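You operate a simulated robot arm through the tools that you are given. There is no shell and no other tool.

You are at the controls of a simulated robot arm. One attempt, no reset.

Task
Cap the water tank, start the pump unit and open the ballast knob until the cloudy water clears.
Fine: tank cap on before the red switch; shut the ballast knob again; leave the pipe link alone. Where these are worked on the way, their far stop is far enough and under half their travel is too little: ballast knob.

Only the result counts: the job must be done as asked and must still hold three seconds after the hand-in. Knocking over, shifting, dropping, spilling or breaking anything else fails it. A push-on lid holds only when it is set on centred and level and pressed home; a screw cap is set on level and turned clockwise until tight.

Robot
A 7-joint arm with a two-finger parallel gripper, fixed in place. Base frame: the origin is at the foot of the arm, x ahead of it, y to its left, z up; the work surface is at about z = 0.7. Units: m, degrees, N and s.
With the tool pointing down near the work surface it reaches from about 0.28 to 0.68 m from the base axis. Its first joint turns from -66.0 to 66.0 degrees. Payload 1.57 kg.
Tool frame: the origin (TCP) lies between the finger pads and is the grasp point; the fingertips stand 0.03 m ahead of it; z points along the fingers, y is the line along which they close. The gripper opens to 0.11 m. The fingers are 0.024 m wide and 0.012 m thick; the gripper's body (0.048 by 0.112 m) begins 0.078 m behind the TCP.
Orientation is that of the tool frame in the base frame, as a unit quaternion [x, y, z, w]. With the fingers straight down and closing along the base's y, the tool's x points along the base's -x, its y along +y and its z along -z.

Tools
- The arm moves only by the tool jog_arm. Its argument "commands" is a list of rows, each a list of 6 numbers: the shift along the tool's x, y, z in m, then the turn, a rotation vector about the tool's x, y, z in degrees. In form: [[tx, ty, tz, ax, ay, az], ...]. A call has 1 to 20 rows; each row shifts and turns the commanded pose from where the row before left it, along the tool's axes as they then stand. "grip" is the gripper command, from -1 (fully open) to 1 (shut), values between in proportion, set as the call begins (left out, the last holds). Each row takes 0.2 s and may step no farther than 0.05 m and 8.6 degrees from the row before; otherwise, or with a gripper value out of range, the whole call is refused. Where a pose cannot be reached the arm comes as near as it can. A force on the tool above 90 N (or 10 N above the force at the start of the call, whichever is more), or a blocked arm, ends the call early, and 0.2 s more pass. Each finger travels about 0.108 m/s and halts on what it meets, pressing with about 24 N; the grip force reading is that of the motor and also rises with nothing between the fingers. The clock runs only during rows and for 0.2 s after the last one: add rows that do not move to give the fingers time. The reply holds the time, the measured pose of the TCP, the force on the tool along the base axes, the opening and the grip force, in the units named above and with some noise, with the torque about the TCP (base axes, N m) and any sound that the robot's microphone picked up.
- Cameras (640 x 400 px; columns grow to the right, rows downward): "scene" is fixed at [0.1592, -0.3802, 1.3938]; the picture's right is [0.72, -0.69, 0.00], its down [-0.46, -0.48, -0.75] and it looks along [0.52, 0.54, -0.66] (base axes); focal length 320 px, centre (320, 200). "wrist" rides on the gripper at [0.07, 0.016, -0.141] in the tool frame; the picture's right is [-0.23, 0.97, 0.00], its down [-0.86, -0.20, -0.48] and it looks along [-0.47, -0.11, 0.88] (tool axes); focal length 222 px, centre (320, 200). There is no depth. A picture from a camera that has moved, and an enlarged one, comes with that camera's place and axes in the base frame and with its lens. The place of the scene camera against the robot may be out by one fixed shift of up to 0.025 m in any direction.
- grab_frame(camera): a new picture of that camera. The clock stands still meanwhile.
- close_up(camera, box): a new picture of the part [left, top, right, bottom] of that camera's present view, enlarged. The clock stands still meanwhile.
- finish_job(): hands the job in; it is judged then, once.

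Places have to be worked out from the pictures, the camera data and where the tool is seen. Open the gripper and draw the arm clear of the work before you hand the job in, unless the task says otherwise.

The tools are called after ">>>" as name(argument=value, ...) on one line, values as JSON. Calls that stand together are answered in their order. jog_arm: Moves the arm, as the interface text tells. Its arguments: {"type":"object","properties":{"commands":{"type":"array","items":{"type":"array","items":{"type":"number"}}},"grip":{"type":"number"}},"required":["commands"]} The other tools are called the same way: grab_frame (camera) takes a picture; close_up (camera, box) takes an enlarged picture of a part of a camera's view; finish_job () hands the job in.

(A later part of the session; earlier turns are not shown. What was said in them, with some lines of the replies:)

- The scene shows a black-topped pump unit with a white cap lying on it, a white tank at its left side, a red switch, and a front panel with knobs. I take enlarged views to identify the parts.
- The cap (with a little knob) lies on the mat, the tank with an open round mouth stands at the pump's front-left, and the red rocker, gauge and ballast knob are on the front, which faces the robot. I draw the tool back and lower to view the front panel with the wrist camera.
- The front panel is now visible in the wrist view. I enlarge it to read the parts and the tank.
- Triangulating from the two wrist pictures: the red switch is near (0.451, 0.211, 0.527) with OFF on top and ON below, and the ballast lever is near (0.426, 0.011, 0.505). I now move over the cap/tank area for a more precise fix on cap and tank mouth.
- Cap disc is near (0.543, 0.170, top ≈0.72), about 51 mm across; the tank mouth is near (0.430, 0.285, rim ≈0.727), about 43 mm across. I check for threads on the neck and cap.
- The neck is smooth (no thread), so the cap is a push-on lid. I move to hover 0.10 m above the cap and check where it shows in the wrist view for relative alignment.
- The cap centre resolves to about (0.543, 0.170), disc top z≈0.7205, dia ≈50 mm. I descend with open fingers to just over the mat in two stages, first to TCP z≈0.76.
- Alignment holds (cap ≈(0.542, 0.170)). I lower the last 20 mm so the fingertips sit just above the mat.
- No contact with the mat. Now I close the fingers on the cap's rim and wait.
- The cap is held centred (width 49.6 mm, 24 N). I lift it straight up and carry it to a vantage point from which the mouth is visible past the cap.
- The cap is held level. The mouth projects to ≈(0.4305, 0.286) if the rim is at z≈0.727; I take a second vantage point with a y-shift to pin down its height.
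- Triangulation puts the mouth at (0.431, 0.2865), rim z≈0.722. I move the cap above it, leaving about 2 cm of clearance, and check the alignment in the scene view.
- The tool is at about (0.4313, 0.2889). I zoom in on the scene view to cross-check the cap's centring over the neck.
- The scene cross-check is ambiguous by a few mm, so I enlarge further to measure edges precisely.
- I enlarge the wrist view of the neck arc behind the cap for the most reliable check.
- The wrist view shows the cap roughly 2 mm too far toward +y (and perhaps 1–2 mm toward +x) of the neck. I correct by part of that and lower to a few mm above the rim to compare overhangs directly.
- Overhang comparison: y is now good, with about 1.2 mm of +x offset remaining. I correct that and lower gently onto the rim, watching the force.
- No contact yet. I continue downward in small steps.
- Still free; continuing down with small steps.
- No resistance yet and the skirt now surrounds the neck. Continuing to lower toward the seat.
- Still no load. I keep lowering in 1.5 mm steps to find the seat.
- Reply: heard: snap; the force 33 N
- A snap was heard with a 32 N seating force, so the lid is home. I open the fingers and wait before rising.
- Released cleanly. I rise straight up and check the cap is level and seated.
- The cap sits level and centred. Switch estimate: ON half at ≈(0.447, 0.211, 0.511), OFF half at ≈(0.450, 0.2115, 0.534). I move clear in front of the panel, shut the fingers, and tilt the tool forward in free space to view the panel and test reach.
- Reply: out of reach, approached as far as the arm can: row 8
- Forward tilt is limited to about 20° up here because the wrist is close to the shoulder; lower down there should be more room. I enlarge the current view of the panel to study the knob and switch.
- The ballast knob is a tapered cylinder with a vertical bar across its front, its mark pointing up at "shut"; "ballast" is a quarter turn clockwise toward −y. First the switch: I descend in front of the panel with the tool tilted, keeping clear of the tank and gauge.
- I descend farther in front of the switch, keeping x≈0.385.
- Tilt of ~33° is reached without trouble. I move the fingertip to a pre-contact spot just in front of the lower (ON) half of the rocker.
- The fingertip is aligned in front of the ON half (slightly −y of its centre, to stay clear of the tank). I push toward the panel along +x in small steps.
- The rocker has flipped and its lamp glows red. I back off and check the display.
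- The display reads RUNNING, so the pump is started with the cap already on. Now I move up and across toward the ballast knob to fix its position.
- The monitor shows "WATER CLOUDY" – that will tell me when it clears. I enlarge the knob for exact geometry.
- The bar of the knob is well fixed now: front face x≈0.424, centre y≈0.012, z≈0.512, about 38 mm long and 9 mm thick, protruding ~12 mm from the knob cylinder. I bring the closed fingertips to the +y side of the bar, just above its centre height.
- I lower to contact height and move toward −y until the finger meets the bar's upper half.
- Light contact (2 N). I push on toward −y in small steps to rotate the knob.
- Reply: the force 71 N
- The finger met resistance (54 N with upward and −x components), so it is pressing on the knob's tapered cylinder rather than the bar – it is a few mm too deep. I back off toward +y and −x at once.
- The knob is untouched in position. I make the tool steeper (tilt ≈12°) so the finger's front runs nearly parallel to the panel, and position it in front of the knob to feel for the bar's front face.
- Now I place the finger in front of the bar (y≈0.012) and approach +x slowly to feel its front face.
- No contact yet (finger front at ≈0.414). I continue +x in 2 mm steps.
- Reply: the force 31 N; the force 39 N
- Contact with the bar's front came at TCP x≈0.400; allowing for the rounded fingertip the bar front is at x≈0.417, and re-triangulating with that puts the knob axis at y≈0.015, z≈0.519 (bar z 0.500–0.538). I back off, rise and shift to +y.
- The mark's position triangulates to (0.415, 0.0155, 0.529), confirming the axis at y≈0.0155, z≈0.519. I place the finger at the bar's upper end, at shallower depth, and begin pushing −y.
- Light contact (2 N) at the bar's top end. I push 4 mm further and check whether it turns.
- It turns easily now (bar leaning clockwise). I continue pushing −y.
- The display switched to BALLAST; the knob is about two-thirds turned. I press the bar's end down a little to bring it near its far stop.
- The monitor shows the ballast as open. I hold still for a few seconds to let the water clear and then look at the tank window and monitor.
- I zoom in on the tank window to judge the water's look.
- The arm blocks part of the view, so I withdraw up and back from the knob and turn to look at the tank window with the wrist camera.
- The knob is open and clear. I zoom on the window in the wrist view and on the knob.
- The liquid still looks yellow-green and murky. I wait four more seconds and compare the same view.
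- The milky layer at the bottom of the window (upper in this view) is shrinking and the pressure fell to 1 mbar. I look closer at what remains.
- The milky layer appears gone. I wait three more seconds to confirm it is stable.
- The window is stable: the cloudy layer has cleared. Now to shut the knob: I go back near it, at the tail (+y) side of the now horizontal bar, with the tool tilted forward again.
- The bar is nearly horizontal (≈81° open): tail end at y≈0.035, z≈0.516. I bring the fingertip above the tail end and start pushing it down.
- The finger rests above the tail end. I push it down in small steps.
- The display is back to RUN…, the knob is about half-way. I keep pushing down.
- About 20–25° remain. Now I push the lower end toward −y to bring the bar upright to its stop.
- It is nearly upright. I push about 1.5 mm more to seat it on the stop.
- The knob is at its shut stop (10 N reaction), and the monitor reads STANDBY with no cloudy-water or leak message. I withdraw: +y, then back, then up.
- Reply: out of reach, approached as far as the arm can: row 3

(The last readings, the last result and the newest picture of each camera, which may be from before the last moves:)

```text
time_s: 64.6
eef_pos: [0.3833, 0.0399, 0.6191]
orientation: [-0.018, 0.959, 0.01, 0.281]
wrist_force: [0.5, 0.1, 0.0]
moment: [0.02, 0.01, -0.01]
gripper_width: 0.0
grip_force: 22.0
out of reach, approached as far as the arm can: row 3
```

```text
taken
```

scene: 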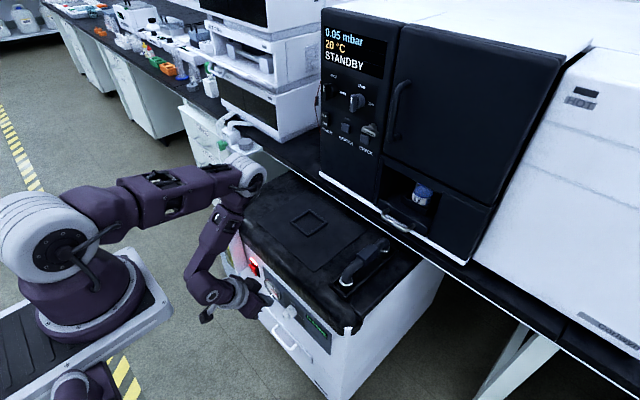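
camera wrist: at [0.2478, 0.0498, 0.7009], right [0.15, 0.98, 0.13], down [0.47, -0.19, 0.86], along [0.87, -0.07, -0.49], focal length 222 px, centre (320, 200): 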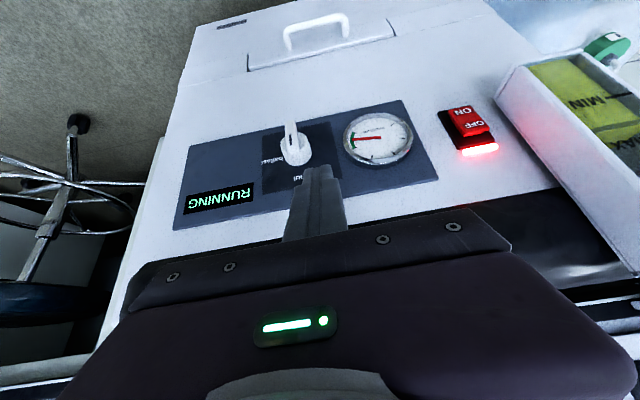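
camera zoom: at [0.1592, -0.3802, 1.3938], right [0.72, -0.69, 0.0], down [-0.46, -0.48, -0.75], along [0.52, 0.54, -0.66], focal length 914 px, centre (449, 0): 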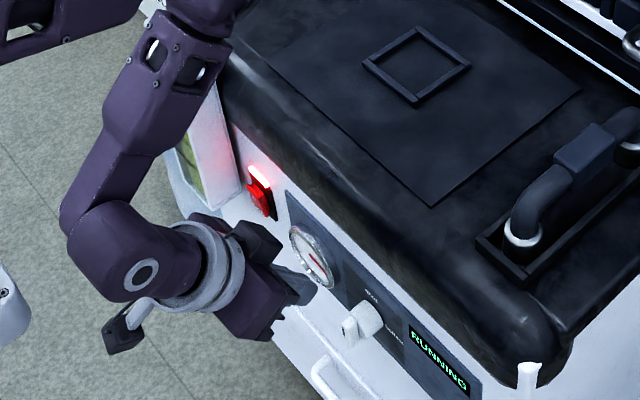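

Display RUNNING, monitor 0.05 mbar STANDBY, and the knob is upright. I rise, level the tool and open the gripper clear of everything.

>>> jog_arm(commands=[[-0.0189, 0, -0.0295, 0, 6.5, 0], [-0.0153, 0, -0.0315, 0, 6.5, 0], [-0.0117, 0, -0.033, 0, 6.5, 0], [-0.0079, 0, -0.0341, 0, 6.5, 0], [-0.004, 0, -0.0348, 0, 6.5, 0], [0, 0, -0.035, 0, 0, 0], [0, 0, -0.035, 0, 0, 0], [0, 0, 0, 0, 0, 0]])

>>> jog_arm(commands=[[0, 0, 0, 0, 0, 0], [0, 0, 0, 0, 0, 0], [0, 0, 0, 0, 0, 0], [0, 0, 0, 0, 0, 0]], grip=-1)

>>> grab_frame(camera="scene")

>>> grab_frame(camera="wrist")

>>> close_up(camera="scene", box=[200, 190, 360, 340])

>>> close_up(camera="scene", box=[310, 10, 410, 90])

```text
time_s: 66.4
eef_pos: [0.3866, 0.0365, 0.8669]
orientation: [-0.019, 1.0, 0.005, 0.001]
wrist_force: [-0.4, 0.0, -0.7]
moment: [-0.01, -0.01, 0.07]
gripper_width: 0.0
grip_force: 21.5
```

```text
time_s: 67.4
eef_pos: [0.3867, 0.037, 0.8664]
orientation: [-0.019, 1.0, 0.004, 0.002]
wrist_force: [-0.4, 0.1, 0.3]
moment: [-0.01, 0.02, 0.04]
gripper_width: 0.11
grip_force: 0.0
```

```text
taken
```

scene: 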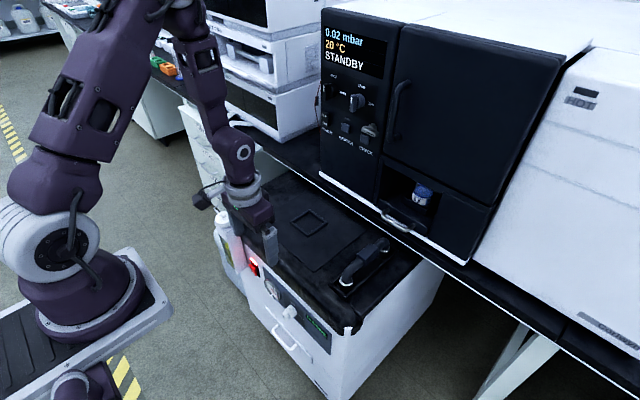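

```text
taken
camera wrist: at [0.3154, 0.049, 1.0076], right [0.19, 0.98, 0.01], down [0.86, -0.17, 0.48], along [0.47, -0.08, -0.88], focal length 222 px, centre (320, 200)
```

wrist: 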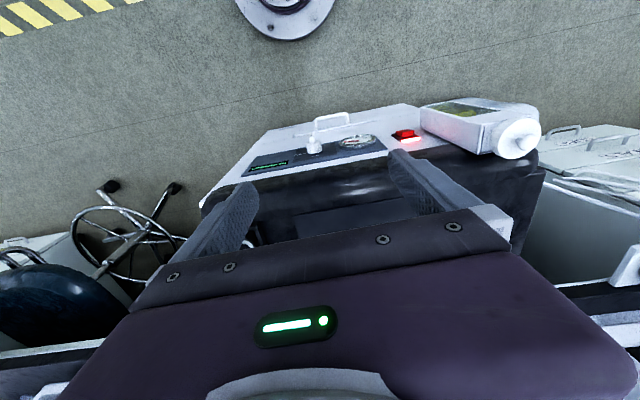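

```text
2.67 times, centred on (280, 265) of scene
camera zoom: at [0.1592, -0.3802, 1.3938], right [0.72, -0.69, 0.0], down [-0.46, -0.48, -0.75], along [0.52, 0.54, -0.66], focal length 853 px, centre (427, 27)
```

zoom: 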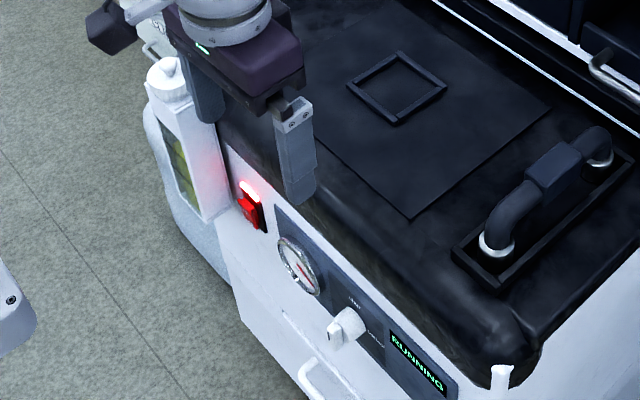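

```text
5.00 times, centred on (360, 50) of scene
camera zoom: at [0.1592, -0.3802, 1.3938], right [0.72, -0.69, 0.0], down [-0.46, -0.48, -0.75], along [0.52, 0.54, -0.66], focal length 1599 px, centre (120, 950)
```

zoom: 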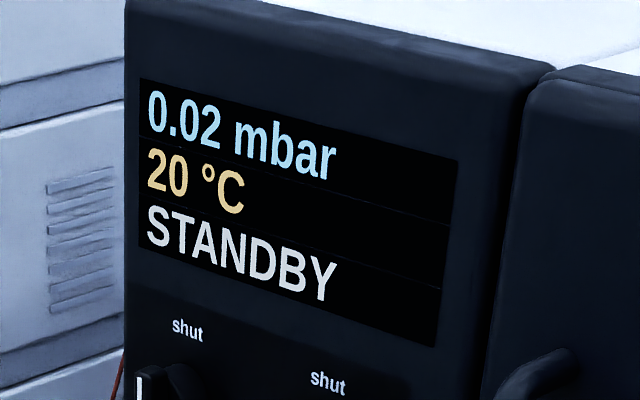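

Everything looks as wanted: RUNNING, lamp on, cap on, STANDBY at 0.02 mbar. I take a last close look at the knob and cap and lift the arm a bit further.

>>> jog_arm(commands=[[0, 0, -0.03, 0, 0, 0], [0, 0, -0.03, 0, 0, 0], [0, 0, -0.03, 0, 0, 0], [0, 0, 0, 0, 0, 0]])

>>> close_up(camera="scene", box=[260, 285, 324, 325])

>>> close_up(camera="scene", box=[200, 200, 264, 240])

>>> close_up(camera="wrist", box=[280, 80, 560, 200])

```text
time_s: 68.4
eef_pos: [0.3873, 0.0357, 0.9551]
orientation: [-0.018, 1.0, 0.004, 0.001]
wrist_force: [-0.2, -0.4, 0.4]
moment: [0.03, -0.01, 0.0]
gripper_width: 0.11
grip_force: 0.0
```

```text
10.00 times, centred on (292, 305) of scene
camera zoom: at [0.1592, -0.3802, 1.3938], right [0.72, -0.69, 0.0], down [-0.46, -0.48, -0.75], along [0.52, 0.54, -0.66], focal length 3198 px, centre (600, -850)
```

zoom: 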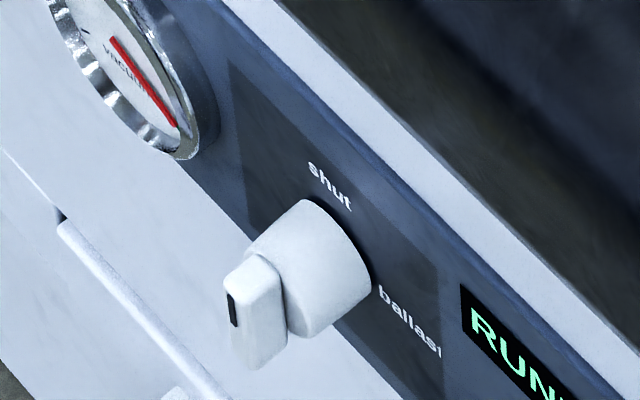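

```text
10.00 times, centred on (232, 220) of scene
camera zoom: at [0.1592, -0.3802, 1.3938], right [0.72, -0.69, 0.0], down [-0.46, -0.48, -0.75], along [0.52, 0.54, -0.66], focal length 3198 px, centre (1200, 0)
```

zoom: 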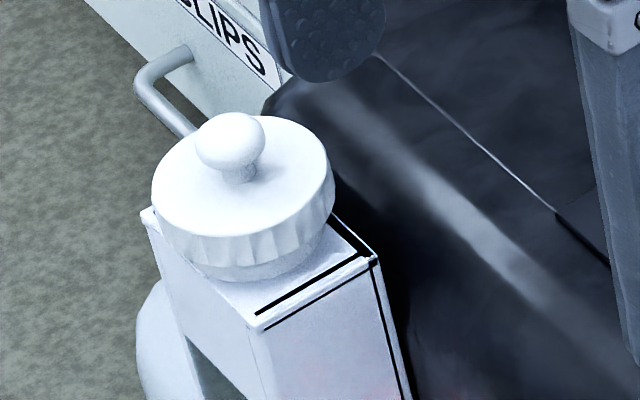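

```text
2.29 times, centred on (420, 140) of wrist
camera zoom: at [0.3163, 0.0484, 1.0971], right [0.19, 0.98, 0.01], down [0.86, -0.17, 0.48], along [0.47, -0.08, -0.88], focal length 508 px, centre (91, 337)
```

zoom: 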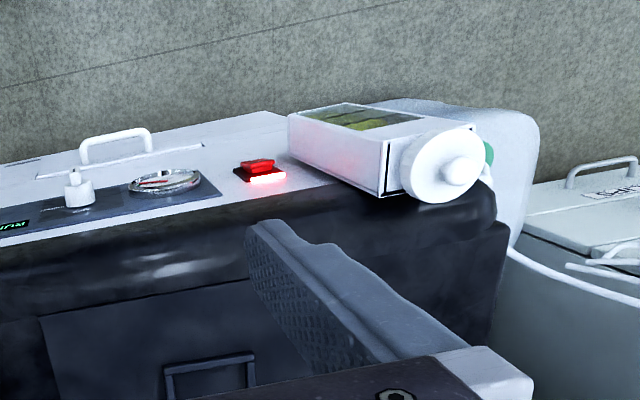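

The knob stands at "shut" exactly as at the start, the cap is level and seated, the pump is RUNNING, the pipe link is untouched, and the arm is clear with the gripper open. I hand the job in.

>>> finish_job()

```text
The job is handed in.
```

The job is done and handed in; I haven't seen the judging result.

- **Tank cap:** pushed onto the tank mouth until it snapped, and it sits level. This was done before the switch was touched.
- **Pump unit:** the red switch is on, its lamp is lit and the pump display reads RUNNING.
- **Ballast knob:** turned to roughly 80–85° of its quarter turn and held there until the milky layer in the tank window was gone. It then stayed clear for three more seconds. The knob is now back against its shut stop, pointing at "shut" as at the start.
- **Monitor:** it went from WATER CLOUDY to STANDBY, and pressure had fallen to 0.02 mbar at my last reading.
- **Pipe link:** not touched.

My first push on the knob landed on its body instead of the bar, at about 54 N. A later check by touch pressed the bar's front face at about 37 N. The knob stayed in position both times and turned freely afterwards. The gripper is open and the arm is clear of the work.
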